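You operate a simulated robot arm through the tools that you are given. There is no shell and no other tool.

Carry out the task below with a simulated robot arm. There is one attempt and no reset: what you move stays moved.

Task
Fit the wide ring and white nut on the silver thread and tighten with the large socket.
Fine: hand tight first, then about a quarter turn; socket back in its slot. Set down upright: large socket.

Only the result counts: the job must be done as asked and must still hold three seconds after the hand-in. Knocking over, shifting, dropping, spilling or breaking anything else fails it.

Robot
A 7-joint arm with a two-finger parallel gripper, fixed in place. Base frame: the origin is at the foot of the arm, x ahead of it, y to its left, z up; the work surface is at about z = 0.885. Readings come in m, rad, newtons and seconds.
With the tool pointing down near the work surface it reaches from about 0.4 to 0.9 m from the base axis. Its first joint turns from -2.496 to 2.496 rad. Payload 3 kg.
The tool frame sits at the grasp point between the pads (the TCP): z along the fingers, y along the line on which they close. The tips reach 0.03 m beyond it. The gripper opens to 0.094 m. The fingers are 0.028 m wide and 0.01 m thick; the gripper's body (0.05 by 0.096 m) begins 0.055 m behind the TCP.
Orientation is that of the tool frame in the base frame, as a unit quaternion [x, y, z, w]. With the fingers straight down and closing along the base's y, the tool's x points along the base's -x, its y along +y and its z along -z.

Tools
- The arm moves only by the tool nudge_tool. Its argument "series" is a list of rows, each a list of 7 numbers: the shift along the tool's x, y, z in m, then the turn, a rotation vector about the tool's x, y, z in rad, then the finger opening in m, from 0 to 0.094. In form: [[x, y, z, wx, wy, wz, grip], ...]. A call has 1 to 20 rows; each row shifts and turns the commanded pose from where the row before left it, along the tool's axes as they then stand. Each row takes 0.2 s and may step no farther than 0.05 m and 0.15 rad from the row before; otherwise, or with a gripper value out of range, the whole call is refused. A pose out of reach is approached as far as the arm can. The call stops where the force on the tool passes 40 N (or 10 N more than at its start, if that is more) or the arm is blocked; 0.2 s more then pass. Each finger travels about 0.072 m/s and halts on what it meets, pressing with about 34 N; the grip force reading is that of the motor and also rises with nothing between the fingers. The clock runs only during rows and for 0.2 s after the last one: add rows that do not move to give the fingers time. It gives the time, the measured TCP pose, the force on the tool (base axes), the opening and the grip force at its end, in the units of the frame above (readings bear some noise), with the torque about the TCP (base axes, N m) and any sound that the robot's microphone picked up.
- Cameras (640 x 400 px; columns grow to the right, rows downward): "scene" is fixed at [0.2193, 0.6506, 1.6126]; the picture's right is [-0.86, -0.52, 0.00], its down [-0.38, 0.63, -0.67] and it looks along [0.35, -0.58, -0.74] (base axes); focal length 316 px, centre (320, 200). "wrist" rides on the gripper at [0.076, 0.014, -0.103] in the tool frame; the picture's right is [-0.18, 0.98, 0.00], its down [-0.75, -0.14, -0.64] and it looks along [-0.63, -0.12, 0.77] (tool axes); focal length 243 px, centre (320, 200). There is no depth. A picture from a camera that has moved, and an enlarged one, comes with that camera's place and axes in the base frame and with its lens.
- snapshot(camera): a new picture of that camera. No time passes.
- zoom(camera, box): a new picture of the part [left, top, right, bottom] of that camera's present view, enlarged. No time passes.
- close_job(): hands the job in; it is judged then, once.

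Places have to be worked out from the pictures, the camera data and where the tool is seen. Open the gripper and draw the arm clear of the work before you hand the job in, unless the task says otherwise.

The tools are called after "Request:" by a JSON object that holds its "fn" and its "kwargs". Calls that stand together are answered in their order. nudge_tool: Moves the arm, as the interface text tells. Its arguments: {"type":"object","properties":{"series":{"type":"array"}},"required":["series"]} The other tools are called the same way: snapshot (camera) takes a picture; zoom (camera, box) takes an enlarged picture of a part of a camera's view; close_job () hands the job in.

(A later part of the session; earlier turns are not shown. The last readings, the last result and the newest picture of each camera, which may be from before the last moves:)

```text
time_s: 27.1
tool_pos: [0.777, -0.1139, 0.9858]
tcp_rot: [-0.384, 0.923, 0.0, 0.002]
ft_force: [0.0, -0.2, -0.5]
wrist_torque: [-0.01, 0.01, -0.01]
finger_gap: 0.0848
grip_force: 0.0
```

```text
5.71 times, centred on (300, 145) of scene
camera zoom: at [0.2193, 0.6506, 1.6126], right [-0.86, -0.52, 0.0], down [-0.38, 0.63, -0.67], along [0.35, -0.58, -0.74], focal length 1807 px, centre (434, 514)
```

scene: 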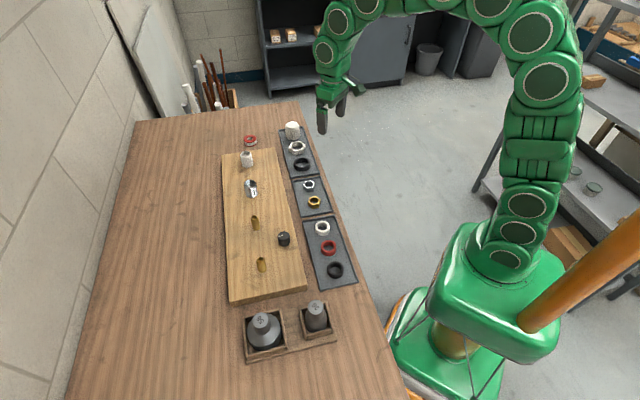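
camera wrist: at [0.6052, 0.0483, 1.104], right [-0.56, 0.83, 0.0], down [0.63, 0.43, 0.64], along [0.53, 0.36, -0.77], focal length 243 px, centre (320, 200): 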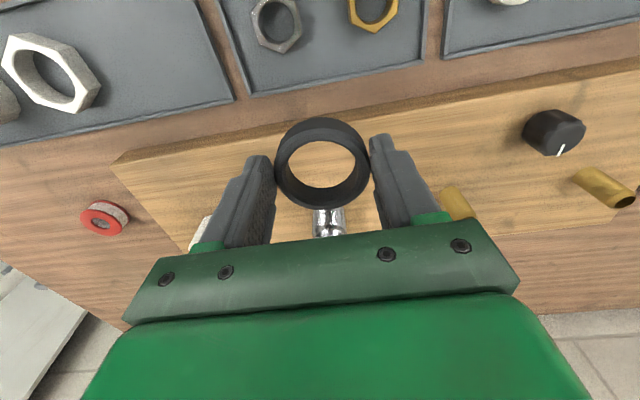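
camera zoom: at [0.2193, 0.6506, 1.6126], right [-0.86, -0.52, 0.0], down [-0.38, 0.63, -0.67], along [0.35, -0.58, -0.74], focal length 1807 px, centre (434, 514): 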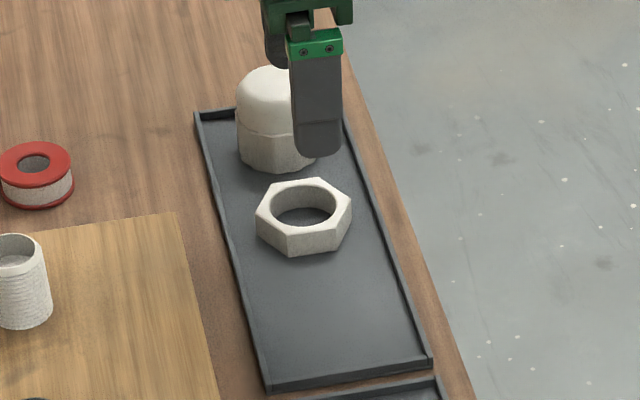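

The nut's flats are aligned with the pads within 1°. Its centre is offset about (-0.001, -0.0106) in tool x and y, with its top at z≈0.8745. I shift, narrow the opening to 0.07 and go down part way to recheck clearance to the white cap.

Request:
{"fn": "nudge_tool", "kwargs": {"series": [[-0.001, -0.0106, 0, 0, 0, 0, 0.072], [0, 0, 0.02, 0, 0, 0, 0.07], [0, 0, 0.02, 0, 0, 0, 0.07], [0, 0, 0.02, 0, 0, 0, 0.07], [0, 0, 0, 0, 0, 0, 0.07], [0, 0, 0, 0, 0, 0, 0.07]]}}

Request:
{"fn": "zoom", "kwargs": {"camera": "wrist", "box": [200, 50, 440, 200]}}

Request:
{"fn": "zoom", "kwargs": {"camera": "scene", "box": [260, 110, 340, 180]}}

```text
time_s: 28.5
tool_pos: [0.7826, -0.1231, 0.9265]
tcp_rot: [-0.383, 0.924, 0.0, 0.001]
ft_force: [0.5, 0.3, 0.4]
wrist_torque: [-0.01, 0.03, 0.01]
finger_gap: 0.07
grip_force: 0.0
```

```text
2.67 times, centred on (320, 125) of wrist
camera zoom: at [0.7187, -0.1675, 1.029], right [-0.57, 0.82, 0.0], down [0.63, 0.43, 0.64], along [0.53, 0.36, -0.76], focal length 647 px, centre (320, 400)
```

zoom: 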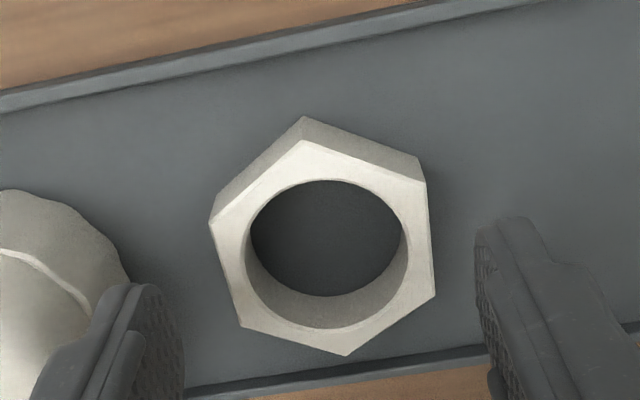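

```text
5.71 times, centred on (300, 145) of scene
camera zoom: at [0.2193, 0.6506, 1.6126], right [-0.86, -0.52, 0.0], down [-0.38, 0.63, -0.67], along [0.35, -0.58, -0.74], focal length 1807 px, centre (434, 514)
```

zoom: 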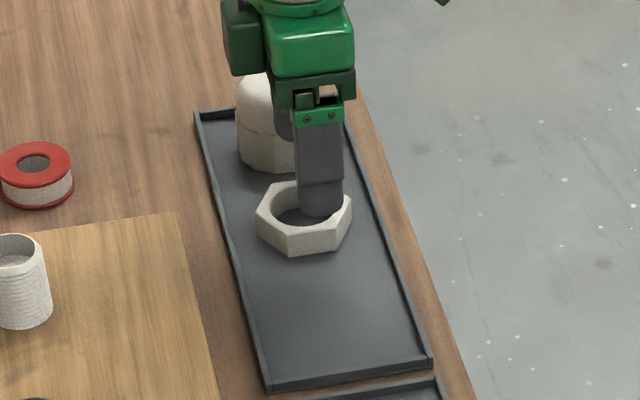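

The nut centre is now offset about (-0.004, +0.001) in tool x and y and the flats are parallel to the pads. I correct, narrow to 0.066 for clearance to the cap, and go down to TCP z≈0.893.

Request:
{"fn": "nudge_tool", "kwargs": {"series": [[-0.004, 0.001, 0, 0, 0, 0, 0.066], [0, 0, 0.01, 0, 0, 0, 0.066], [0, 0, 0.01, 0, 0, 0, 0.066], [0, 0, 0.008, 0, 0, 0, 0.066], [0, 0, 0.0055, 0, 0, 0, 0.066], [0, 0, 0, 0, 0, 0, 0.066]]}}

Request:
{"fn": "zoom", "kwargs": {"camera": "wrist", "box": [200, 75, 440, 225]}}

```text
time_s: 29.9
tool_pos: [0.7855, -0.1169, 0.8913]
tcp_rot: [-0.382, 0.924, 0.001, 0.002]
ft_force: [0.4, -0.5, 0.7]
wrist_torque: [-0.04, 0.0, 0.0]
finger_gap: 0.0659
grip_force: 0.0
```

```text
2.67 times, centred on (320, 150) of wrist
camera zoom: at [0.7212, -0.1613, 0.995], right [-0.56, 0.83, 0.0], down [0.63, 0.43, 0.64], along [0.53, 0.36, -0.76], focal length 647 px, centre (320, 333)
```

zoom: 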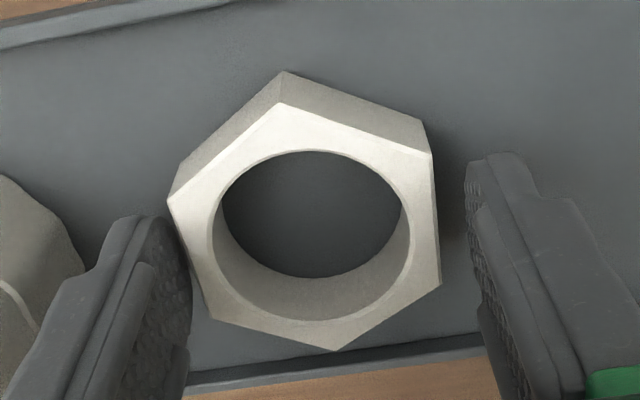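

The nut sits about 3 mm toward the left finger, so I shift by -0.003 in tool y and close.

Request:
{"fn": "nudge_tool", "kwargs": {"series": [[0, -0.0028, 0, 0, 0, 0, 0.066], [0, 0, 0, 0, 0, 0, 0.066], [0, 0, 0, 0, 0, 0, 0.056], [0, 0, 0, 0, 0, 0, 0.045], [0, 0, 0, 0, 0, 0, 0.04], [0, 0, 0, 0, 0, 0, 0.04]]}}

Request:
{"fn": "zoom", "kwargs": {"camera": "wrist", "box": [200, 75, 440, 225]}}

```text
time_s: 31.3
tool_pos: [0.7868, -0.1198, 0.8924]
tcp_rot: [-0.383, 0.924, 0.001, 0.003]
ft_force: [0.3, 0.3, 0.0]
wrist_torque: [0.02, 0.01, -0.01]
finger_gap: 0.055
grip_force: 34.3
```

```text
2.67 times, centred on (320, 150) of wrist
camera zoom: at [0.7232, -0.1632, 0.9952], right [-0.57, 0.82, 0.0], down [0.63, 0.43, 0.64], along [0.53, 0.36, -0.76], focal length 647 px, centre (320, 333)
```

zoom: 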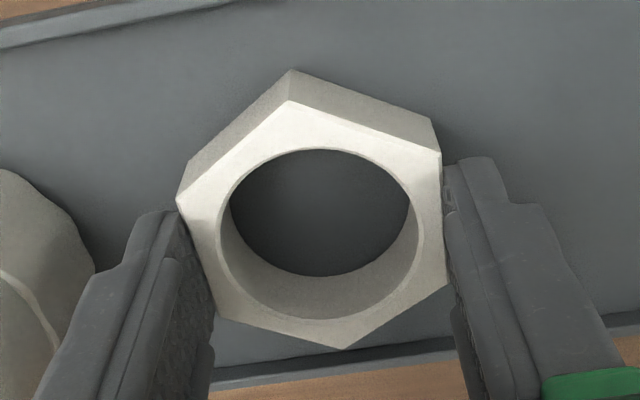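

The pads closed at 55.0 mm, which is the nut's across-flats size. I lift it to z≈1.0 and pre-turn counter-clockwise to gain tightening range, checking whether the wrist follows.

Request:
{"fn": "nudge_tool", "kwargs": {"series": [[0, 0, -0.01, 0, 0, 0, 0.04], [0, 0, -0.03, 0, 0, 0, 0.04], [0, 0, -0.035, 0, 0, 0, 0.04], [0, 0, -0.035, 0, 0, 0, 0.04], [0, 0, 0, 0, 0, -0.15, 0.04], [0, 0, 0, 0, 0, -0.15, 0.04], [0, 0, 0, 0, 0, -0.15, 0.04], [0, 0, 0, 0, 0, -0.15, 0.04], [0, 0, 0, 0, 0, -0.15, 0.04], [0, 0, 0, 0, 0, -0.15, 0.04], [0, 0, 0, 0, 0, -0.15, 0.04], [0, 0, 0, 0, 0, -0.15, 0.04], [0, 0, 0, 0, 0, 0, 0.04], [0, 0, 0, 0, 0, 0, 0.04]]}}

Request:
{"fn": "snapshot", "kwargs": {"camera": "wrist"}}

Request:
{"fn": "snapshot", "kwargs": {"camera": "scene"}}

```text
time_s: 34.3
tool_pos: [0.7861, -0.1184, 1.0019]
tcp_rot: [0.838, -0.546, 0.0, -0.002]
ft_force: [0.2, -0.6, -0.5]
wrist_torque: [0.0, 0.06, 0.04]
finger_gap: 0.0547
grip_force: 33.8
```

```text
taken
camera wrist: at [0.8041, -0.1944, 1.1049], right [-0.97, -0.23, 0.0], down [-0.18, 0.75, 0.64], along [-0.14, 0.63, -0.77], focal length 243 px, centre (320, 200)
```

wrist: 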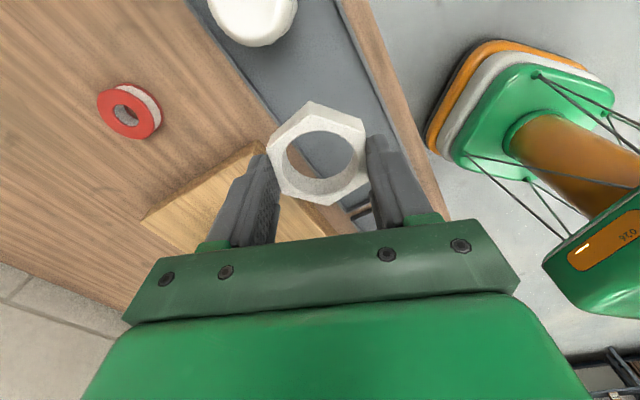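

```text
taken
```

scene: 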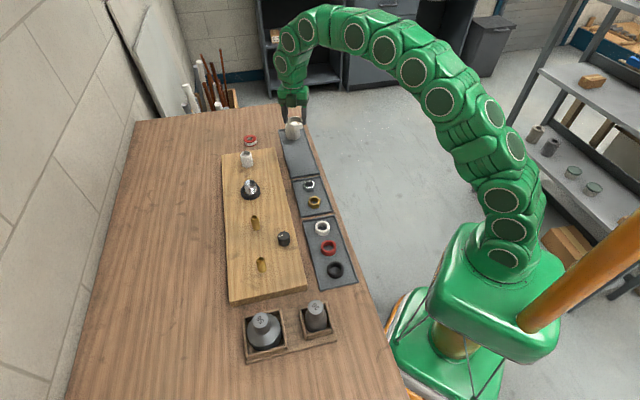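

The wrist follows, now at -114° from the start yaw. I continue further counter-clockwise to find how much range is available.

Request:
{"fn": "nudge_tool", "kwargs": {"series": [[0, 0, 0, 0, 0, -0.15, 0.04], [0, 0, 0, 0, 0, -0.15, 0.04], [0, 0, 0, 0, 0, -0.15, 0.04], [0, 0, 0, 0, 0, -0.15, 0.04], [0, 0, 0, 0, 0, -0.15, 0.04], [0, 0, 0, 0, 0, -0.15, 0.04], [0, 0, 0, 0, 0, 0, 0.04], [0, 0, 0, 0, 0, 0, 0.04]]}}

```text
time_s: 36.1
tool_pos: [0.7868, -0.1189, 0.9998]
tcp_rot: [0.988, -0.152, 0.0, 0.0]
ft_force: [0.6, 0.1, -0.4]
wrist_torque: [-0.03, -0.01, 0.01]
finger_gap: 0.055
grip_force: 34.1
```

The wrist reached -162° and seems just at its limit there, so I back off slightly. Then I carry the nut over the chrome stud at z≈1.0.

Request:
{"fn": "nudge_tool", "kwargs": {"series": [[0, 0, 0, 0, 0, 0.15, 0.04], [0, 0, 0, 0, 0, 0, 0.04], [-0.01695, -0.03186, 0, 0, 0, 0, 0.04], [-0.01695, -0.03186, 0, 0, 0, 0, 0.04], [-0.01695, -0.03186, 0, 0, 0, 0, 0.04], [-0.01695, -0.03186, 0, 0, 0, 0, 0.04], [-0.01695, -0.03186, 0, 0, 0, 0, 0.04], [-0.01695, -0.03186, 0, 0, 0, 0, 0.04], [-0.01695, -0.03186, 0, 0, 0, 0, 0.04], [-0.01695, -0.03186, 0, 0, 0, 0, 0.04], [0, 0, 0, 0, 0, 0, 0.04], [0, 0, 0, 0, 0, 0, 0.04]]}}

Request:
{"fn": "zoom", "kwargs": {"camera": "wrist", "box": [200, 50, 440, 200]}}

Request:
{"fn": "zoom", "kwargs": {"camera": "scene", "box": [220, 140, 290, 210]}}

```text
time_s: 38.7
tool_pos: [0.764, 0.1717, 1.0008]
tcp_rot: [0.979, -0.202, 0.001, -0.002]
ft_force: [-0.4, 0.4, 0.1]
wrist_torque: [0.03, 0.03, -0.02]
finger_gap: 0.0552
grip_force: 33.3
```

```text
2.67 times, centred on (320, 125) of wrist
camera zoom: at [0.8271, 0.1276, 1.1038], right [-0.56, -0.83, 0.0], down [-0.64, 0.43, 0.64], along [-0.53, 0.36, -0.77], focal length 647 px, centre (320, 400)
```

zoom: 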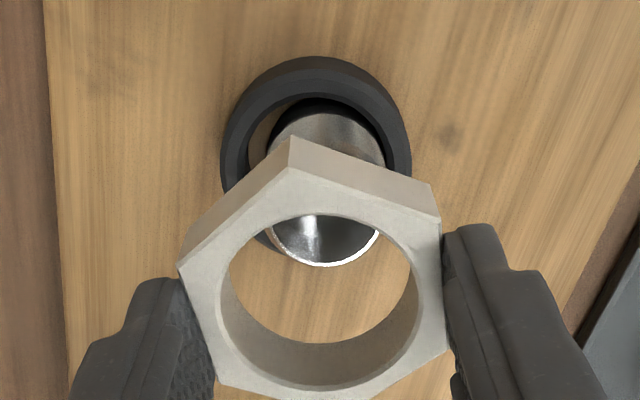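

```text
5.71 times, centred on (255, 175) of scene
camera zoom: at [0.2193, 0.6506, 1.6126], right [-0.86, -0.52, 0.0], down [-0.38, 0.63, -0.67], along [0.35, -0.58, -0.74], focal length 1807 px, centre (691, 343)
```

zoom: 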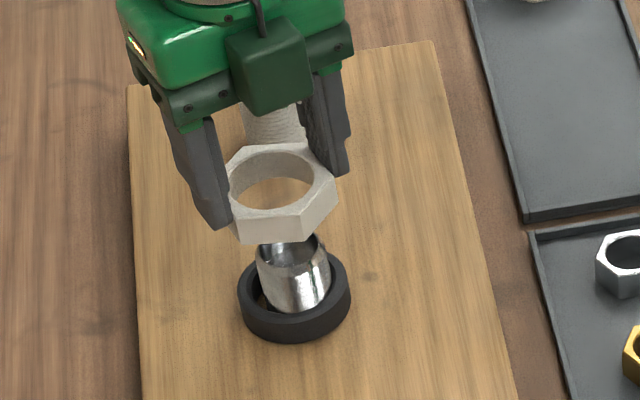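

The nut is nearly above the stud. I apply a small lateral correction (tool y +1.6 mm) and lower so the nut's bottom is just above the stud top.

Request:
{"fn": "nudge_tool", "kwargs": {"series": [[-0.0007, 0.0016, 0, 0, 0, 0, 0.04], [0, 0, 0.01, 0, 0, 0, 0.04], [0, 0, 0.01, 0, 0, 0, 0.04], [0, 0, 0.005, 0, 0, 0, 0.04], [0, 0, 0, 0, 0, 0, 0.04], [0, 0, 0, 0, 0, 0, 0.04]]}}

Request:
{"fn": "zoom", "kwargs": {"camera": "wrist", "box": [260, 90, 380, 210]}}

Request:
{"fn": "zoom", "kwargs": {"camera": "scene", "box": [230, 155, 270, 205]}}

```text
time_s: 40.1
tool_pos: [0.7604, 0.1697, 0.9775]
tcp_rot: [0.979, -0.202, 0.001, -0.001]
ft_force: [-0.3, 0.2, 0.2]
wrist_torque: [0.0, 0.02, -0.02]
finger_gap: 0.0549
grip_force: 33.9
```

```text
3.33 times, centred on (320, 150) of wrist
camera zoom: at [0.8247, 0.1259, 1.0802], right [-0.56, -0.83, 0.0], down [-0.64, 0.43, 0.64], along [-0.53, 0.36, -0.77], focal length 809 px, centre (320, 367)
```

zoom: 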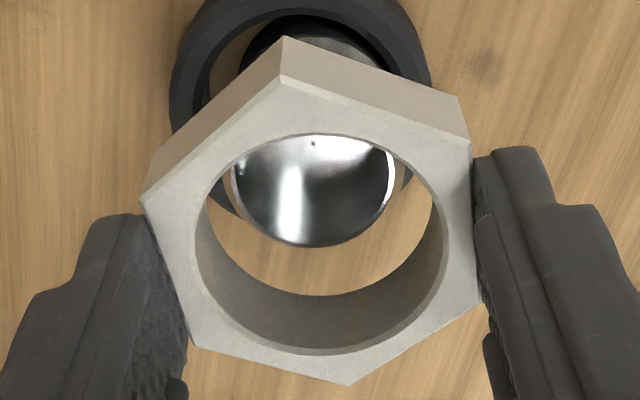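

```text
8.00 times, centred on (250, 180) of scene
camera zoom: at [0.2193, 0.6506, 1.6126], right [-0.86, -0.52, 0.0], down [-0.38, 0.63, -0.67], along [0.35, -0.58, -0.74], focal length 2529 px, centre (880, 360)
```

zoom: 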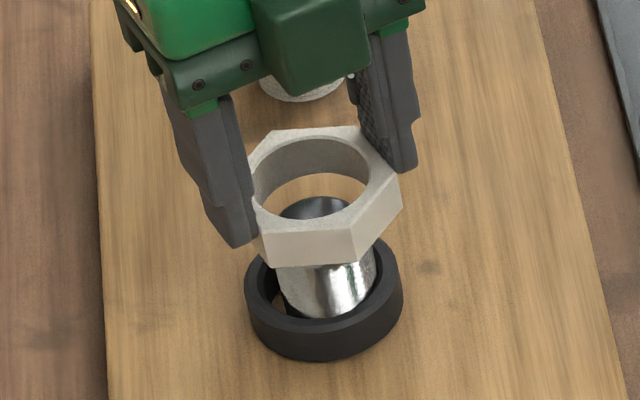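

The nut is within about 1 mm of the stud axis. I correct by tool (+0.0005, -0.0008) and lower gently onto the thread.

Request:
{"fn": "nudge_tool", "kwargs": {"series": [[0.0005, -0.0008, 0, 0, 0, 0, 0.04], [0, 0, 0.002, 0, 0, 0, 0.04], [0, 0, 0.002, 0, 0, 0, 0.04], [0, 0, 0.002, 0, 0, 0, 0.04], [0, 0, 0.002, 0, 0, 0, 0.04], [0, 0, 0, 0, 0, 0, 0.04]]}}

Request:
{"fn": "zoom", "kwargs": {"camera": "wrist", "box": [260, 90, 380, 210]}}

Request:
{"fn": "zoom", "kwargs": {"camera": "scene", "box": [230, 155, 270, 205]}}

```text
time_s: 41.5
tool_pos: [0.7635, 0.1697, 0.9684]
tcp_rot: [0.979, -0.203, 0.0, 0.0]
ft_force: [-0.4, 0.3, -1.0]
wrist_torque: [-0.02, -0.02, 0.02]
finger_gap: 0.0551
grip_force: 34.0
```

```text
3.33 times, centred on (320, 150) of wrist
camera zoom: at [0.8271, 0.1257, 1.0714], right [-0.56, -0.83, 0.0], down [-0.64, 0.43, 0.64], along [-0.53, 0.36, -0.77], focal length 809 px, centre (320, 367)
```

zoom: 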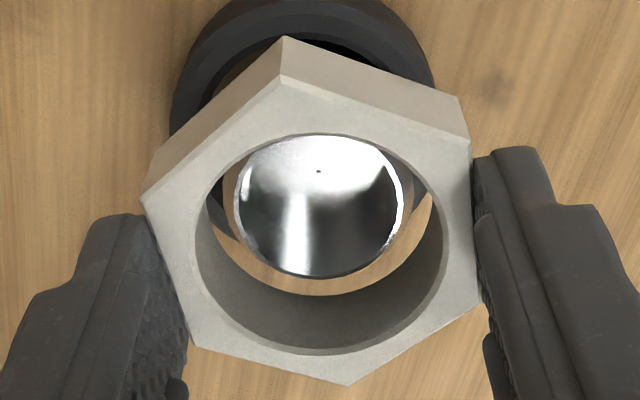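

```text
8.00 times, centred on (250, 180) of scene
camera zoom: at [0.2193, 0.6506, 1.6126], right [-0.86, -0.52, 0.0], down [-0.38, 0.63, -0.67], along [0.35, -0.58, -0.74], focal length 2529 px, centre (880, 360)
```

zoom: 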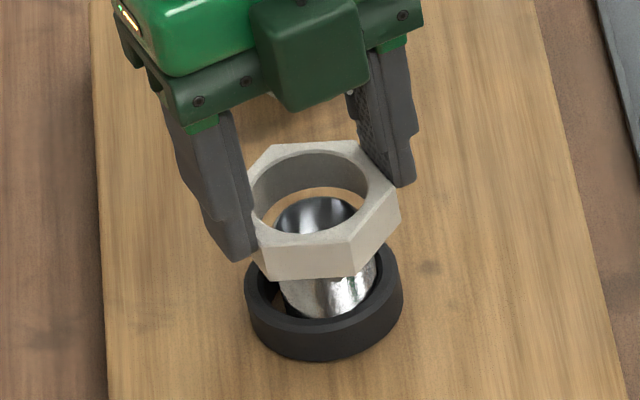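

The stud rim is concentric with the nut's bore and the nut bottom is just above it. I continue lowering to find thread contact.

Request:
{"fn": "nudge_tool", "kwargs": {"series": [[0, 0, 0.0015, 0, 0, 0, 0.04], [0, 0, 0.0015, 0, 0, 0, 0.04], [0, 0, 0.0015, 0, 0, 0, 0.04], [0, 0, 0.0015, 0, 0, 0, 0.04], [0, 0, 0, 0, 0, 0, 0.04]]}}

Request:
{"fn": "zoom", "kwargs": {"camera": "wrist", "box": [260, 90, 380, 210]}}

Request:
{"fn": "zoom", "kwargs": {"camera": "scene", "box": [230, 155, 270, 205]}}

```text
time_s: 42.7
tool_pos: [0.763, 0.17, 0.963]
tcp_rot: [0.979, -0.202, 0.002, -0.001]
ft_force: [0.1, 0.2, 0.1]
wrist_torque: [0.05, 0.01, -0.02]
finger_gap: 0.0551
grip_force: 34.6
```

```text
3.33 times, centred on (320, 150) of wrist
camera zoom: at [0.8275, 0.1257, 1.0651], right [-0.56, -0.83, 0.0], down [-0.64, 0.43, 0.64], along [-0.53, 0.36, -0.77], focal length 809 px, centre (320, 367)
```

zoom: 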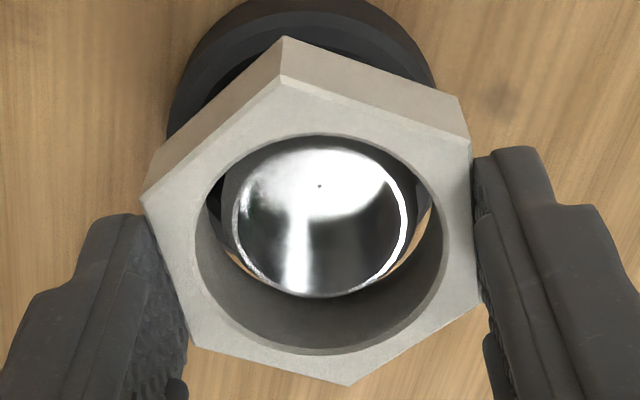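

```text
8.00 times, centred on (250, 180) of scene
camera zoom: at [0.2193, 0.6506, 1.6126], right [-0.86, -0.52, 0.0], down [-0.38, 0.63, -0.67], along [0.35, -0.58, -0.74], focal length 2529 px, centre (880, 360)
```

zoom: 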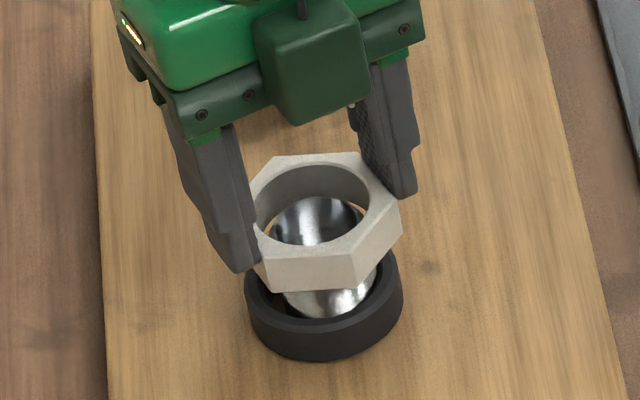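

No contact yet and the rim is entering the bore, centred. I keep lowering in 1 mm steps.

Request:
{"fn": "nudge_tool", "kwargs": {"series": [[0, 0, 0.001, 0, 0, 0, 0.04], [0, 0, 0.001, 0, 0, 0, 0.04], [0, 0, 0.001, 0, 0, 0, 0.04], [0, 0, 0.001, 0, 0, 0, 0.04], [0, 0, 0.001, 0, 0, 0, 0.04], [0, 0, 0.001, 0, 0, 0, 0.04], [0, 0, 0, 0, 0, 0, 0.04]]}}

Request:
{"fn": "zoom", "kwargs": {"camera": "wrist", "box": [260, 90, 380, 210]}}

Request:
{"fn": "zoom", "kwargs": {"camera": "scene", "box": [230, 155, 270, 205]}}

```text
time_s: 44.3
tool_pos: [0.7652, 0.1699, 0.9565]
tcp_rot: [0.979, -0.202, 0.001, -0.001]
ft_force: [0.4, 0.4, -0.8]
wrist_torque: [-0.02, -0.01, -0.01]
finger_gap: 0.0551
grip_force: 34.4
```

```text
3.33 times, centred on (320, 150) of wrist
camera zoom: at [0.828, 0.1259, 1.0595], right [-0.56, -0.83, 0.0], down [-0.64, 0.43, 0.64], along [-0.53, 0.36, -0.77], focal length 809 px, centre (320, 367)
```

zoom: 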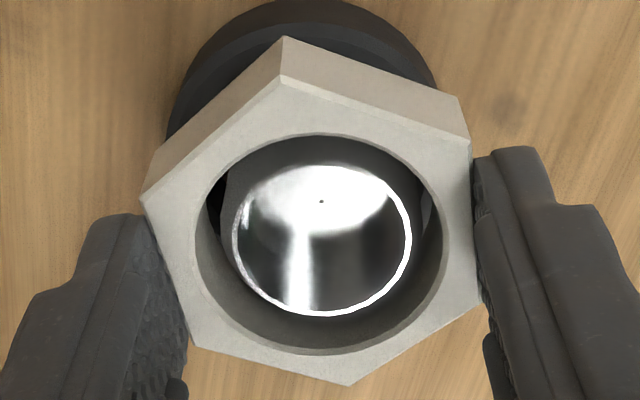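

```text
8.00 times, centred on (250, 180) of scene
camera zoom: at [0.2193, 0.6506, 1.6126], right [-0.86, -0.52, 0.0], down [-0.38, 0.63, -0.67], along [0.35, -0.58, -0.74], focal length 2529 px, centre (880, 360)
```

zoom: 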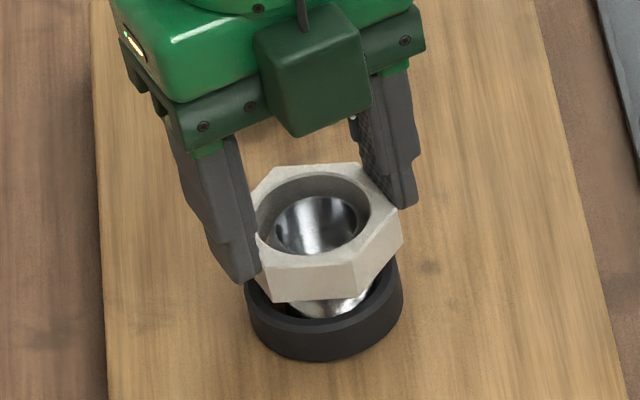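

Still free. I continue down by 1 mm steps until contact.

Request:
{"fn": "nudge_tool", "kwargs": {"series": [[0, 0, 0.001, 0, 0, 0, 0.04], [0, 0, 0.001, 0, 0, 0, 0.04], [0, 0, 0.001, 0, 0, 0, 0.04], [0, 0, 0.001, 0, 0, 0, 0.04], [0, 0, 0.001, 0, 0, 0, 0.04], [0, 0, 0.001, 0, 0, 0, 0.04], [0, 0, 0, 0, 0, 0, 0.04]]}}

Request:
{"fn": "zoom", "kwargs": {"camera": "scene", "box": [230, 155, 270, 205]}}

```text
time_s: 45.9
tool_pos: [0.7647, 0.1701, 0.9519]
tcp_rot: [0.979, -0.202, 0.001, -0.001]
ft_force: [0.1, 0.5, 10.6]
wrist_torque: [-0.01, -0.04, 0.0]
finger_gap: 0.0547
grip_force: 34.6
```

```text
8.00 times, centred on (250, 180) of scene
camera zoom: at [0.2193, 0.6506, 1.6126], right [-0.86, -0.52, 0.0], down [-0.38, 0.63, -0.67], along [0.35, -0.58, -0.74], focal length 2529 px, centre (880, 360)
```

zoom: 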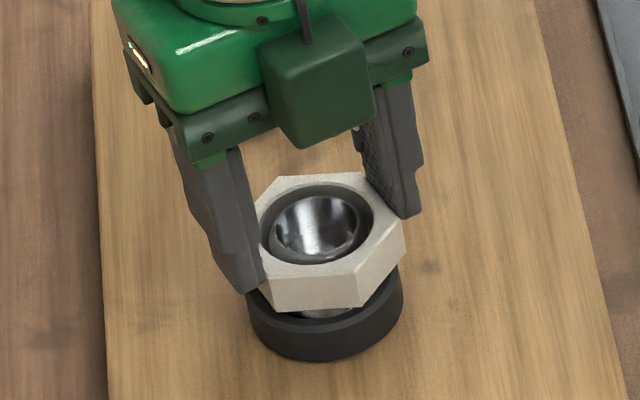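

Contact of about 10 N at z≈0.952 means the nut sits on the thread start. I begin turning clockwise with this light push and watch force, torque and sound.

Request:
{"fn": "nudge_tool", "kwargs": {"series": [[0, 0, 0, 0, 0, 0.15, 0.04], [0, 0, 0, 0, 0, 0.15, 0.04], [0, 0, 0, 0, 0, 0.15, 0.04], [0, 0, 0, 0, 0, 0.15, 0.04], [0, 0, 0, 0, 0, 0, 0.04]]}}

```text
time_s: 47.1
tool_pos: [0.765, 0.1698, 0.9516]
tcp_rot: [0.875, -0.484, 0.002, -0.002]
ft_force: [0.3, 0.2, 3.8]
wrist_torque: [0.01, 0.04, -0.02]
finger_gap: 0.0548
grip_force: 33.7
```

Force dropped while turning, which suggests engagement. I keep turning clockwise with a slight feed.

Request:
{"fn": "nudge_tool", "kwargs": {"series": [[0, 0, 0.0004, 0, 0, 0.15, 0.04], [0, 0, 0.0003, 0, 0, 0.15, 0.04], [0, 0, 0.0002, 0, 0, 0.15, 0.04], [0, 0, 0.0002, 0, 0, 0.15, 0.04], [0, 0, 0.0002, 0, 0, 0.15, 0.04], [0, 0, 0.0002, 0, 0, 0.15, 0.04], [0, 0, 0.0002, 0, 0, 0.15, 0.04], [0, 0, 0.0002, 0, 0, 0.15, 0.04], [0, 0, 0, 0, 0, 0, 0.04]]}}

Request:
{"fn": "zoom", "kwargs": {"camera": "scene", "box": [230, 155, 270, 205]}}

Request:
{"fn": "zoom", "kwargs": {"camera": "wrist", "box": [260, 90, 380, 210]}}

```text
time_s: 49.1
tool_pos: [0.7645, 0.1694, 0.9491]
tcp_rot: [-0.449, 0.893, 0.0, 0.002]
ft_force: [-0.3, 0.1, -5.0]
wrist_torque: [0.0, 0.03, 0.03]
finger_gap: 0.0547
grip_force: 33.5
```

```text
8.00 times, centred on (250, 180) of scene
camera zoom: at [0.2193, 0.6506, 1.6126], right [-0.86, -0.52, 0.0], down [-0.38, 0.63, -0.67], along [0.35, -0.58, -0.74], focal length 2529 px, centre (880, 360)
```

zoom: 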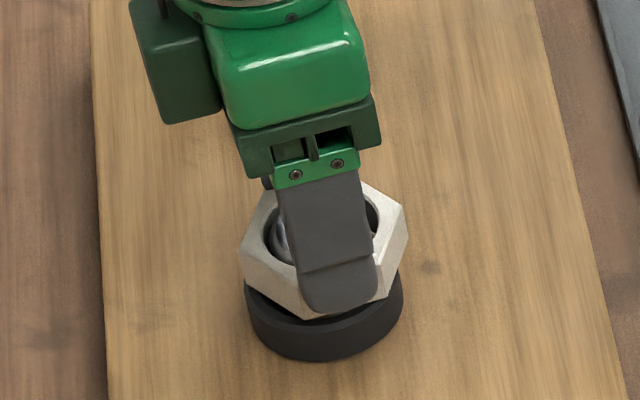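

```text
3.33 times, centred on (320, 150) of wrist
camera zoom: at [0.7069, 0.1155, 1.0517], right [-0.68, 0.73, 0.0], down [0.56, 0.52, 0.64], along [0.47, 0.44, -0.76], focal length 809 px, centre (320, 367)
```

zoom: 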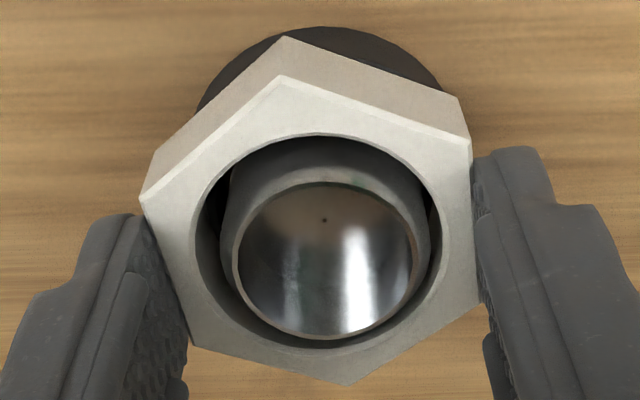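

The thread now pulls the nut down (z force -5 N), so I need more feed, about 0.0004 m per row. I continue clockwise.

Request:
{"fn": "nudge_tool", "kwargs": {"series": [[0, 0, 0.0008, 0, 0, 0.15, 0.04], [0, 0, 0.0004, 0, 0, 0.15, 0.04], [0, 0, 0.0004, 0, 0, 0.15, 0.04], [0, 0, 0.0004, 0, 0, 0.15, 0.04], [0, 0, 0.0004, 0, 0, 0.15, 0.04], [0, 0, 0.0004, 0, 0, 0.15, 0.04], [0, 0, 0, 0, 0, 0, 0.04]]}}

Request:
{"fn": "zoom", "kwargs": {"camera": "scene", "box": [230, 155, 270, 205]}}

```text
time_s: 50.7
tool_pos: [0.7642, 0.1692, 0.9471]
tcp_rot: [-0.018, 1.0, 0.001, 0.001]
ft_force: [0.8, -1.3, -7.2]
wrist_torque: [-0.03, -0.05, 0.01]
finger_gap: 0.0549
grip_force: 33.7
```

```text
8.00 times, centred on (250, 180) of scene
camera zoom: at [0.2193, 0.6506, 1.6126], right [-0.86, -0.52, 0.0], down [-0.38, 0.63, -0.67], along [0.35, -0.58, -0.74], focal length 2529 px, centre (880, 360)
```

zoom: 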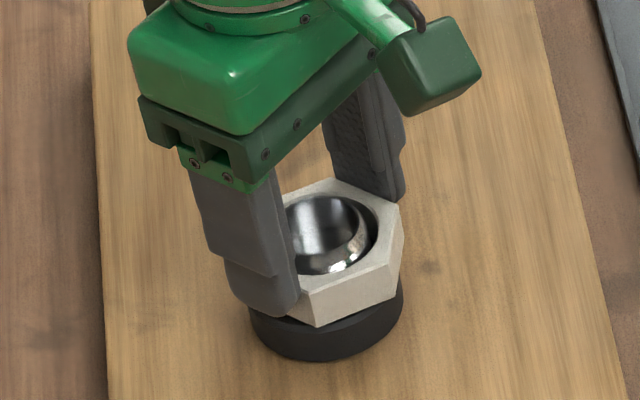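

The pull is -7 N, so I raise the feed a little and continue turning clockwise.

Request:
{"fn": "nudge_tool", "kwargs": {"series": [[0, 0, 0.0012, 0, 0, 0.15, 0.04], [0, 0, 0.0005, 0, 0, 0.15, 0.04], [0, 0, 0.0005, 0, 0, 0.15, 0.04], [0, 0, 0.0005, 0, 0, 0.15, 0.04], [0, 0, 0.0005, 0, 0, 0.15, 0.04], [0, 0, 0.0005, 0, 0, 0.15, 0.04], [0, 0, 0, 0, 0, 0, 0.04]]}}

Request:
{"fn": "zoom", "kwargs": {"camera": "scene", "box": [230, 155, 270, 205]}}

```text
time_s: 52.3
tool_pos: [0.7633, 0.1699, 0.9427]
tcp_rot: [0.419, 0.908, 0.003, 0.002]
ft_force: [8.1, 5.5, 29.3]
wrist_torque: [0.14, -0.3, 0.24]
finger_gap: 0.055
grip_force: 34.3
```

```text
8.00 times, centred on (250, 180) of scene
camera zoom: at [0.2193, 0.6506, 1.6126], right [-0.86, -0.52, 0.0], down [-0.38, 0.63, -0.67], along [0.35, -0.58, -0.74], focal length 2529 px, centre (880, 360)
```

zoom: 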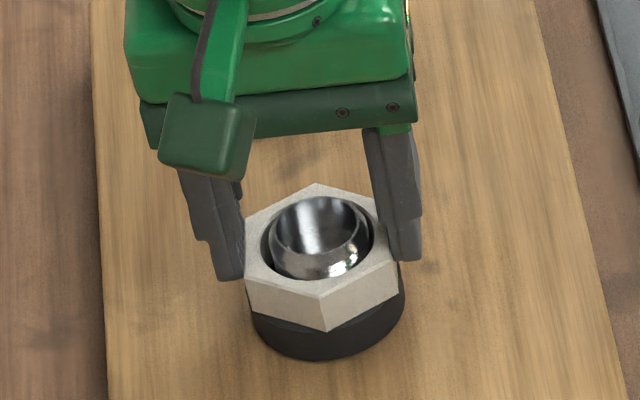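

Upward force rose to 29 N, so the feed outran the thread or the nut is meeting the ring. I relax the axial push and turn a bit more to read the torque.

Request:
{"fn": "nudge_tool", "kwargs": {"series": [[0, 0, -0.003, 0, 0, 0, 0.04], [0, 0, 0, 0, 0, 0, 0.04]]}}

Request:
{"fn": "zoom", "kwargs": {"camera": "wrist", "box": [240, 90, 400, 210]}}

Request:
{"fn": "zoom", "kwargs": {"camera": "scene", "box": [235, 175, 265, 205]}}

```text
time_s: 52.9
tool_pos: [0.7626, 0.1691, 0.9428]
tcp_rot: [0.418, 0.908, 0.0, 0.0]
ft_force: [-0.3, 0.2, -2.9]
wrist_torque: [-0.02, 0.0, 0.01]
finger_gap: 0.0546
grip_force: 33.8
```

```text
3.33 times, centred on (320, 150) of wrist
camera zoom: at [0.7243, 0.2356, 1.0465], right [0.87, 0.5, 0.0], down [0.38, -0.66, 0.64], along [0.32, -0.56, -0.77], focal length 809 px, centre (320, 367)
```

zoom: 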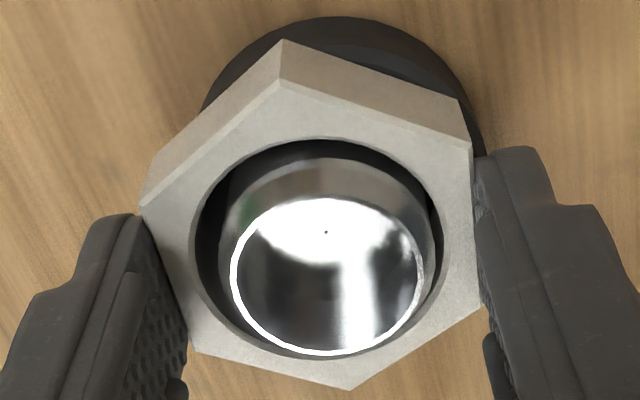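

```text
13.33 times, centred on (250, 190) of scene
camera zoom: at [0.2193, 0.6506, 1.6126], right [-0.86, -0.52, 0.0], down [-0.38, 0.63, -0.67], along [0.35, -0.58, -0.74], focal length 4216 px, centre (1253, 333)
```

zoom: 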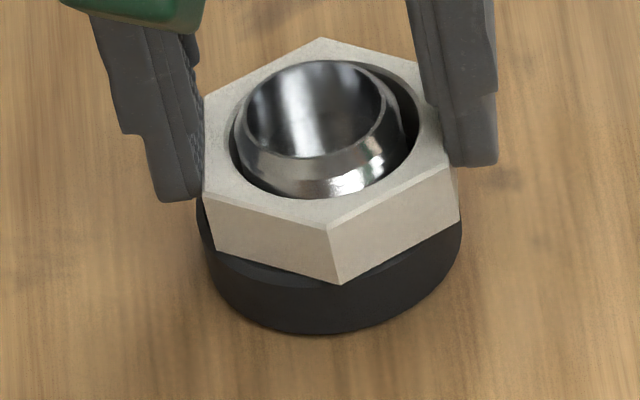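

The nut looks almost seated on the ring. I turn 0.3 rad more without feed and read the torque.

Request:
{"fn": "nudge_tool", "kwargs": {"series": [[0, 0, 0.0002, 0, 0, 0.15, 0.04], [0, 0, 0.0002, 0, 0, 0.15, 0.04]]}}

```text
time_s: 53.5
tool_pos: [0.7633, 0.1688, 0.9442]
tcp_rot: [0.551, 0.834, 0.001, 0.0]
ft_force: [-1.3, -0.1, -6.1]
wrist_torque: [0.02, -0.01, 0.02]
finger_gap: 0.0549
grip_force: 34.2
```

It still turns freely and descends about 2.3 mm/rad. I continue with matching feed, checking torque.

Request:
{"fn": "nudge_tool", "kwargs": {"series": [[0, 0, 0.0006, 0, 0, 0.15, 0.04], [0, 0, 0.00035, 0, 0, 0.15, 0.04], [0, 0, 0.00035, 0, 0, 0.15, 0.04]]}}

Request:
{"fn": "zoom", "kwargs": {"camera": "scene", "box": [235, 175, 265, 205]}}

```text
time_s: 54.3
tool_pos: [0.7634, 0.1696, 0.9434]
tcp_rot: [0.722, 0.692, 0.001, 0.001]
ft_force: [-0.4, -0.1, -3.2]
wrist_torque: [0.0, 0.01, 0.03]
finger_gap: 0.055
grip_force: 33.7
```

```text
13.33 times, centred on (250, 190) of scene
camera zoom: at [0.2193, 0.6506, 1.6126], right [-0.86, -0.52, 0.0], down [-0.38, 0.63, -0.67], along [0.35, -0.58, -0.74], focal length 4216 px, centre (1253, 333)
```

zoom: 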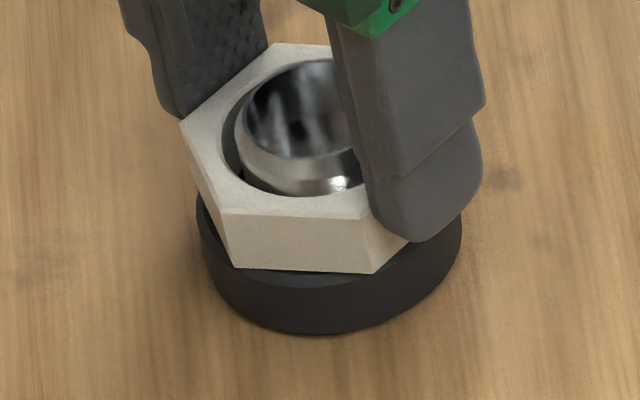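

Still free with a small gap left to the ring. I continue turning with matched feed.

Request:
{"fn": "nudge_tool", "kwargs": {"series": [[0, 0, 0.0005, 0, 0, 0.15, 0.04], [0, 0, 0.00035, 0, 0, 0.15, 0.04], [0, 0, 0.00035, 0, 0, 0.15, 0.04]]}}

Request:
{"fn": "zoom", "kwargs": {"camera": "scene", "box": [235, 175, 265, 205]}}

```text
time_s: 55.1
tool_pos: [0.7631, 0.1686, 0.9432]
tcp_rot: [0.859, 0.513, 0.003, 0.001]
ft_force: [2.7, -0.6, 1.1]
wrist_torque: [-0.13, -0.16, 0.13]
finger_gap: 0.0546
grip_force: 33.9
```

```text
13.33 times, centred on (250, 190) of scene
camera zoom: at [0.2193, 0.6506, 1.6126], right [-0.86, -0.52, 0.0], down [-0.38, 0.63, -0.67], along [0.35, -0.58, -0.74], focal length 4216 px, centre (1253, 333)
```

zoom: 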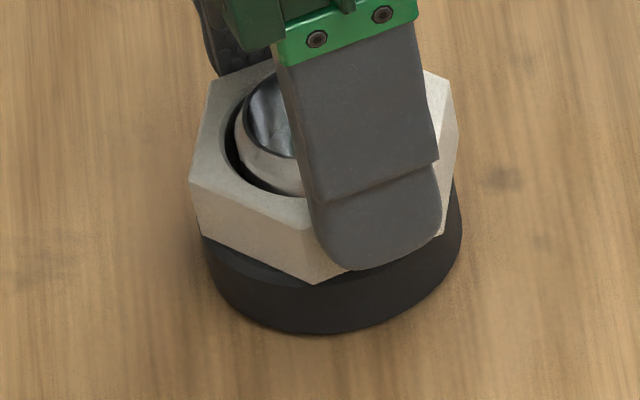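

I compare the stud's protrusion above the nut with the earlier picture to see whether it really descended.

Request:
{"fn": "zoom", "kwargs": {"camera": "wrist", "box": [240, 90, 400, 210]}}

Request:
{"fn": "snapshot", "kwargs": {"camera": "scene"}}

```text
3.33 times, centred on (320, 150) of wrist
camera zoom: at [0.8115, 0.2285, 1.0467], right [0.78, -0.63, 0.0], down [-0.48, -0.6, 0.64], along [-0.4, -0.5, -0.77], focal length 809 px, centre (320, 367)
```

zoom: 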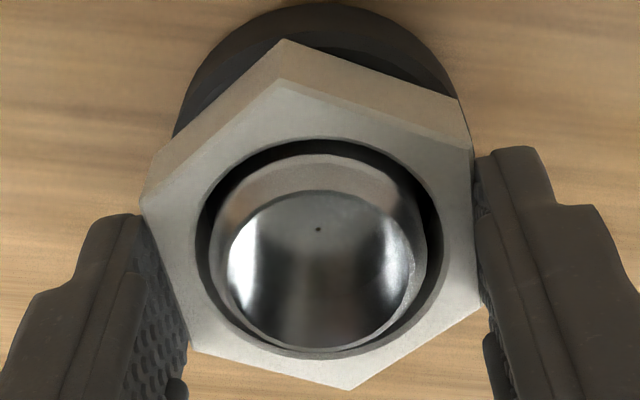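

```text
taken
```

scene: 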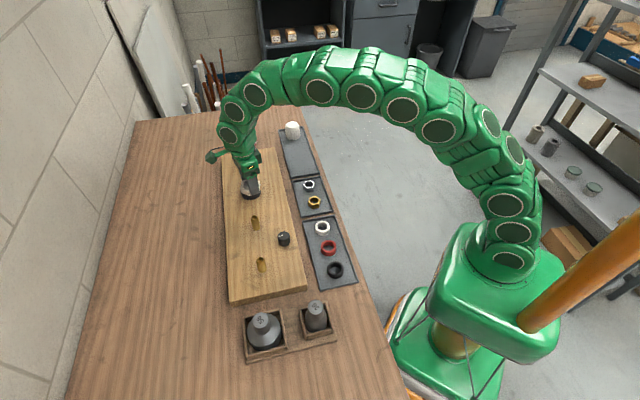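

I zoom closer on the nut/ring interface to judge whether the nut is seated.

Request:
{"fn": "zoom", "kwargs": {"camera": "scene", "box": [240, 188, 260, 200]}}

Request:
{"fn": "zoom", "kwargs": {"camera": "wrist", "box": [270, 85, 370, 145]}}

```text
16.00 times, centred on (250, 194) of scene
camera zoom: at [0.2193, 0.6506, 1.6126], right [-0.86, -0.52, 0.0], down [-0.38, 0.63, -0.67], along [0.35, -0.58, -0.74], focal length 5059 px, centre (1440, 296)
```

zoom: 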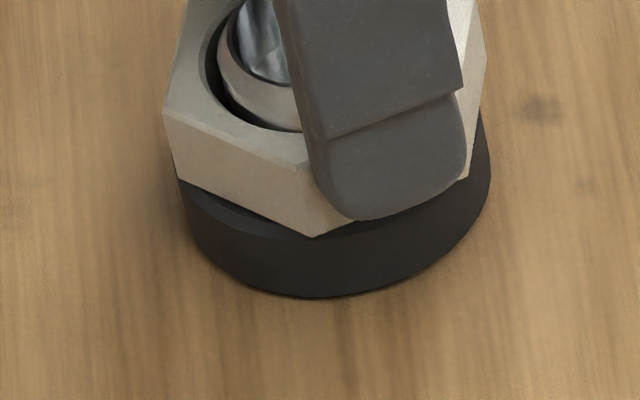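

```text
6.40 times, centred on (320, 115) of wrist
camera zoom: at [0.8115, 0.2285, 1.0467], right [0.78, -0.63, 0.0], down [-0.48, -0.6, 0.64], along [-0.4, -0.5, -0.77], focal length 1553 px, centre (320, 744)
```

zoom: 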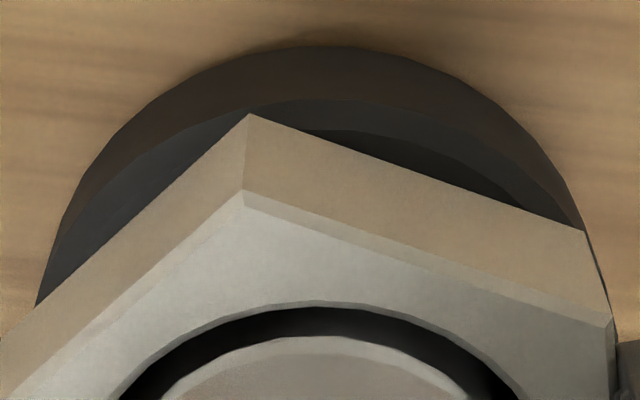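

It is unclear whether the nut is seated, so I release it here. If it is threaded it will keep its height, and I need to regrip for more turns anyway.

Request:
{"fn": "nudge_tool", "kwargs": {"series": [[0, 0, 0, 0, 0, 0, 0.06], [0, 0, 0, 0, 0, 0, 0.07], [0, 0, 0, 0, 0, 0, 0.075], [0, 0, -0.02, 0, 0, 0, 0.075], [0, 0, -0.03, 0, 0, 0, 0.075], [0, 0, -0.02, 0, 0, 0, 0.075], [0, 0, 0, 0, 0, 0, 0.075]]}}

Request:
{"fn": "zoom", "kwargs": {"camera": "scene", "box": [235, 175, 265, 205]}}

Request:
{"fn": "zoom", "kwargs": {"camera": "wrist", "box": [240, 60, 400, 180]}}

```text
time_s: 56.7
tool_pos: [0.7627, 0.1706, 1.0121]
tcp_rot: [0.858, 0.513, 0.001, 0.0]
ft_force: [0.7, -0.2, 0.1]
wrist_torque: [0.01, -0.02, -0.02]
finger_gap: 0.0752
grip_force: 0.1
```

```text
13.33 times, centred on (250, 190) of scene
camera zoom: at [0.2193, 0.6506, 1.6126], right [-0.86, -0.52, 0.0], down [-0.38, 0.63, -0.67], along [0.35, -0.58, -0.74], focal length 4216 px, centre (1253, 333)
```

zoom: 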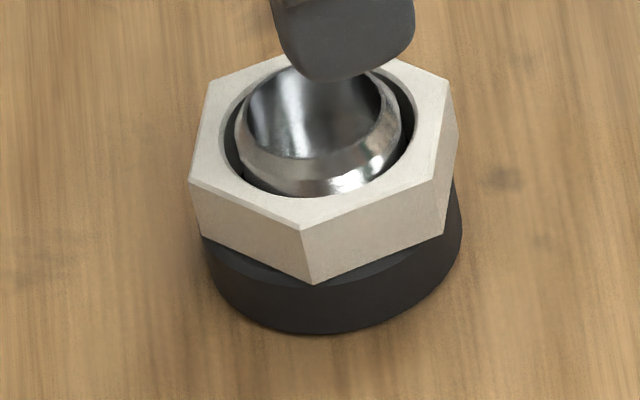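

```text
3.33 times, centred on (320, 120) of wrist
camera zoom: at [0.8107, 0.2297, 1.1158], right [0.78, -0.63, 0.0], down [-0.48, -0.6, 0.64], along [-0.4, -0.5, -0.77], focal length 809 px, centre (320, 467)
```

zoom: 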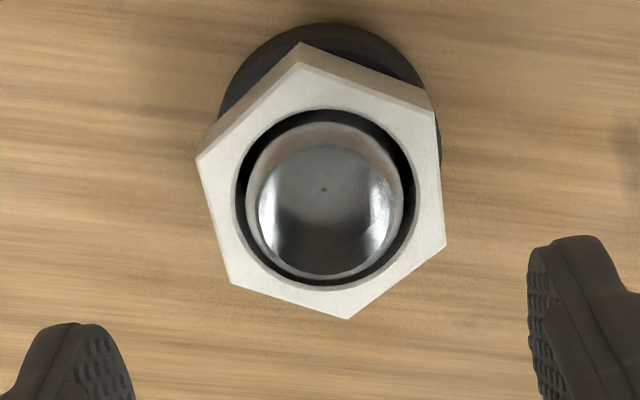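

The nut kept its height after release, with its top at z≈0.926 and its axis at about (0.7645, 0.1697). I centre the tool on the nut axis and turn back counter-clockwise by 240° (a hex multiple) for the next grip.

Request:
{"fn": "nudge_tool", "kwargs": {"series": [[0.0013, 0.0017, 0, 0, 0, -0.1496, 0.075], [0, 0, 0, 0, 0, -0.1496, 0.075], [0, 0, 0, 0, 0, -0.1496, 0.075], [0, 0, 0, 0, 0, -0.1496, 0.075], [0, 0, 0, 0, 0, -0.1496, 0.075], [0, 0, 0, 0, 0, -0.1496, 0.075], [0, 0, 0, 0, 0, -0.1496, 0.075], [0, 0, 0, 0, 0, -0.1496, 0.075], [0, 0, 0, 0, 0, -0.1496, 0.075], [0, 0, 0, 0, 0, -0.1496, 0.075], [0, 0, 0, 0, 0, -0.1496, 0.075], [0, 0, 0, 0, 0, -0.1496, 0.075], [0, 0, 0, 0, 0, -0.1496, 0.075], [0, 0, 0, 0, 0, -0.1496, 0.075]]}}

Request:
{"fn": "nudge_tool", "kwargs": {"series": [[0, 0, 0, 0, 0, -0.1496, 0.075], [0, 0, 0, 0, 0, -0.1496, 0.075], [0, 0, 0, 0, 0, -0.1496, 0.075], [0, 0, 0, 0, 0, -0.1496, 0.075], [0, 0, 0, 0, 0, -0.1496, 0.075], [0, 0, 0, 0, 0, -0.1496, 0.075], [0, 0, 0, 0, 0, -0.1496, 0.075], [0, 0, 0, 0, 0, -0.1496, 0.075], [0, 0, 0, 0, 0, -0.1496, 0.075], [0, 0, 0, 0, 0, -0.1496, 0.075], [0, 0, 0, 0, 0, -0.1496, 0.075], [0, 0, 0, 0, 0, -0.1496, 0.075], [0, 0, 0, 0, 0, -0.1496, 0.075], [0, 0, 0, 0, 0, -0.1496, 0.075], [0, 0, 0, 0, 0, 0, 0.075], [0, 0, 0, 0, 0, 0, 0.075]]}}

Request:
{"fn": "zoom", "kwargs": {"camera": "wrist", "box": [240, 60, 400, 180]}}

Request:
{"fn": "zoom", "kwargs": {"camera": "scene", "box": [235, 175, 265, 205]}}

```text
time_s: 59.7
tool_pos: [0.7649, 0.1694, 1.0128]
tcp_rot: [-0.017, 1.0, 0.001, 0.003]
ft_force: [-0.1, -0.9, -0.6]
wrist_torque: [0.04, 0.02, -0.03]
finger_gap: 0.0749
grip_force: 0.1
```

```text
time_s: 63.1
tool_pos: [0.7651, 0.1697, 1.0124]
tcp_rot: [0.874, -0.487, 0.001, -0.002]
ft_force: [0.9, -0.7, -0.1]
wrist_torque: [0.0, 0.0, 0.02]
finger_gap: 0.0752
grip_force: 0.1
```

```text
3.33 times, centred on (320, 120) of wrist
camera zoom: at [0.793, 0.0971, 1.1155], right [-0.93, -0.36, 0.0], down [-0.28, 0.71, 0.64], along [-0.23, 0.6, -0.77], focal length 809 px, centre (320, 467)
```

zoom: 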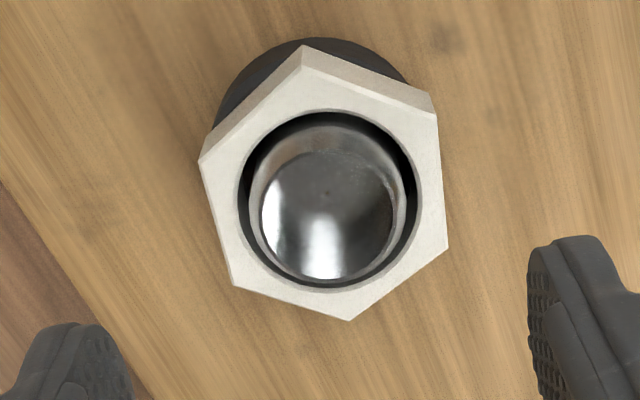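

```text
13.33 times, centred on (250, 190) of scene
camera zoom: at [0.2193, 0.6506, 1.6126], right [-0.86, -0.52, 0.0], down [-0.38, 0.63, -0.67], along [0.35, -0.58, -0.74], focal length 4216 px, centre (1253, 333)
```

zoom: 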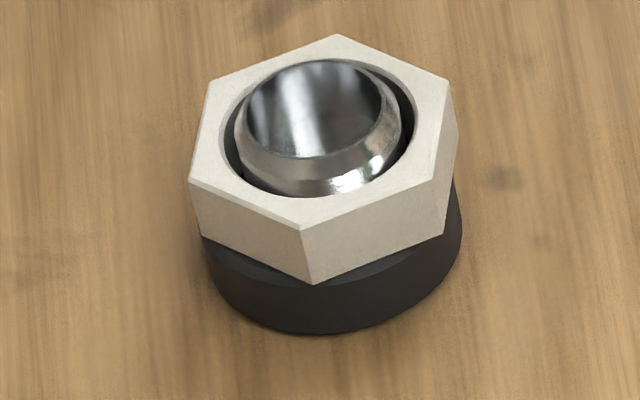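

The view is clear and the flats are aligned again. I shift 1.3 mm in tool y, go back down over the nut and grip it.

Request:
{"fn": "nudge_tool", "kwargs": {"series": [[-0.0002, 0.0013, 0.01, 0, 0, 0, 0.07], [0, 0, 0.02, 0, 0, 0, 0.07], [0, 0, 0.02, 0, 0, 0, 0.07], [0, 0, 0.0175, 0, 0, 0, 0.07], [0, 0, 0, 0, 0, 0, 0.07], [0, 0, 0, 0, 0, 0, 0.06], [0, 0, 0, 0, 0, 0, 0.05], [0, 0, 0, 0, 0, 0, 0.04], [0, 0, 0, 0, 0, 0, 0.04]]}}

Request:
{"fn": "zoom", "kwargs": {"camera": "wrist", "box": [240, 90, 400, 210]}}

```text
time_s: 65.1
tool_pos: [0.7646, 0.1694, 0.9464]
tcp_rot: [0.874, -0.486, 0.001, -0.002]
ft_force: [-4.6, -2.9, 5.1]
wrist_torque: [-0.14, 0.13, 0.0]
finger_gap: 0.0551
grip_force: 34.1
```

```text
3.33 times, centred on (320, 150) of wrist
camera zoom: at [0.7926, 0.0963, 1.0489], right [-0.93, -0.36, 0.0], down [-0.28, 0.71, 0.64], along [-0.23, 0.6, -0.77], focal length 809 px, centre (320, 367)
```

zoom: 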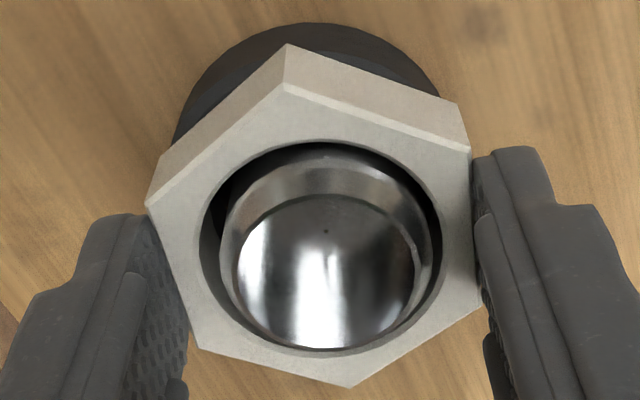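

Gripped at 55.1 mm. I do a light lift test of 1.5 mm to see whether the nut is really held by the thread.

Request:
{"fn": "nudge_tool", "kwargs": {"series": [[0, 0.0005, -0.0008, 0, 0, 0, 0.04], [0, 0, -0.0008, 0, 0, 0, 0.04], [0, 0, 0, 0, 0, 0, 0.04]]}}

```text
time_s: 65.9
tool_pos: [0.765, 0.1696, 0.9468]
tcp_rot: [0.874, -0.487, 0.001, -0.002]
ft_force: [-0.4, 0.2, -6.4]
wrist_torque: [-0.04, 0.01, -0.01]
finger_gap: 0.0549
grip_force: 34.1
```

The nut resists lifting, so it is threaded. I restore the axial position and turn clockwise, watching torque and force.

Request:
{"fn": "nudge_tool", "kwargs": {"series": [[0, 0, 0.0009, 0, 0, 0, 0.04], [0, 0, 0, 0, 0, 0.1, 0.04], [0, 0, 0, 0, 0, 0.1, 0.04], [0, 0, 0, 0, 0, 0.1, 0.04]]}}

```text
time_s: 66.9
tool_pos: [0.7652, 0.1694, 0.9458]
tcp_rot: [0.791, -0.612, 0.001, -0.002]
ft_force: [1.6, 0.7, -3.1]
wrist_torque: [0.0, -0.03, 0.01]
finger_gap: 0.0548
grip_force: 34.0
```

It still advances without torque. I keep turning with a modest feed.

Request:
{"fn": "nudge_tool", "kwargs": {"series": [[0, 0, 0.0005, 0, 0, 0.15, 0.04], [0, 0, 0.0002, 0, 0, 0.15, 0.04], [0, 0, 0.0002, 0, 0, 0.15, 0.04], [0, 0, 0.0002, 0, 0, 0.15, 0.04]]}}

Request:
{"fn": "zoom", "kwargs": {"camera": "scene", "box": [235, 175, 265, 205]}}

```text
time_s: 67.9
tool_pos: [0.7651, 0.1673, 0.9472]
tcp_rot: [-0.574, 0.819, -0.002, 0.003]
ft_force: [7.9, -4.2, 16.6]
wrist_torque: [-0.53, -0.2, 0.24]
finger_gap: 0.055
grip_force: 33.9
```

```text
13.33 times, centred on (250, 190) of scene
camera zoom: at [0.2193, 0.6506, 1.6126], right [-0.86, -0.52, 0.0], down [-0.38, 0.63, -0.67], along [0.35, -0.58, -0.74], focal length 4216 px, centre (1253, 333)
```

zoom: 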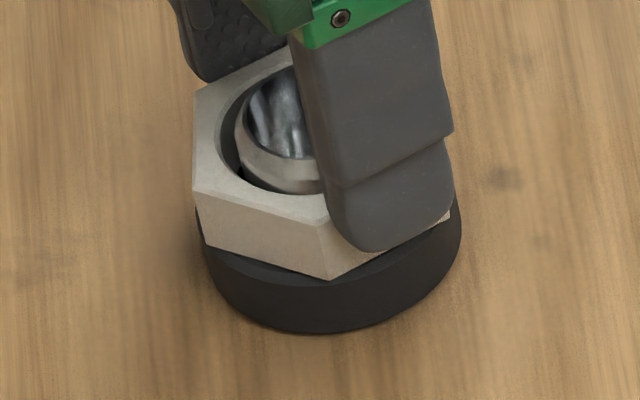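

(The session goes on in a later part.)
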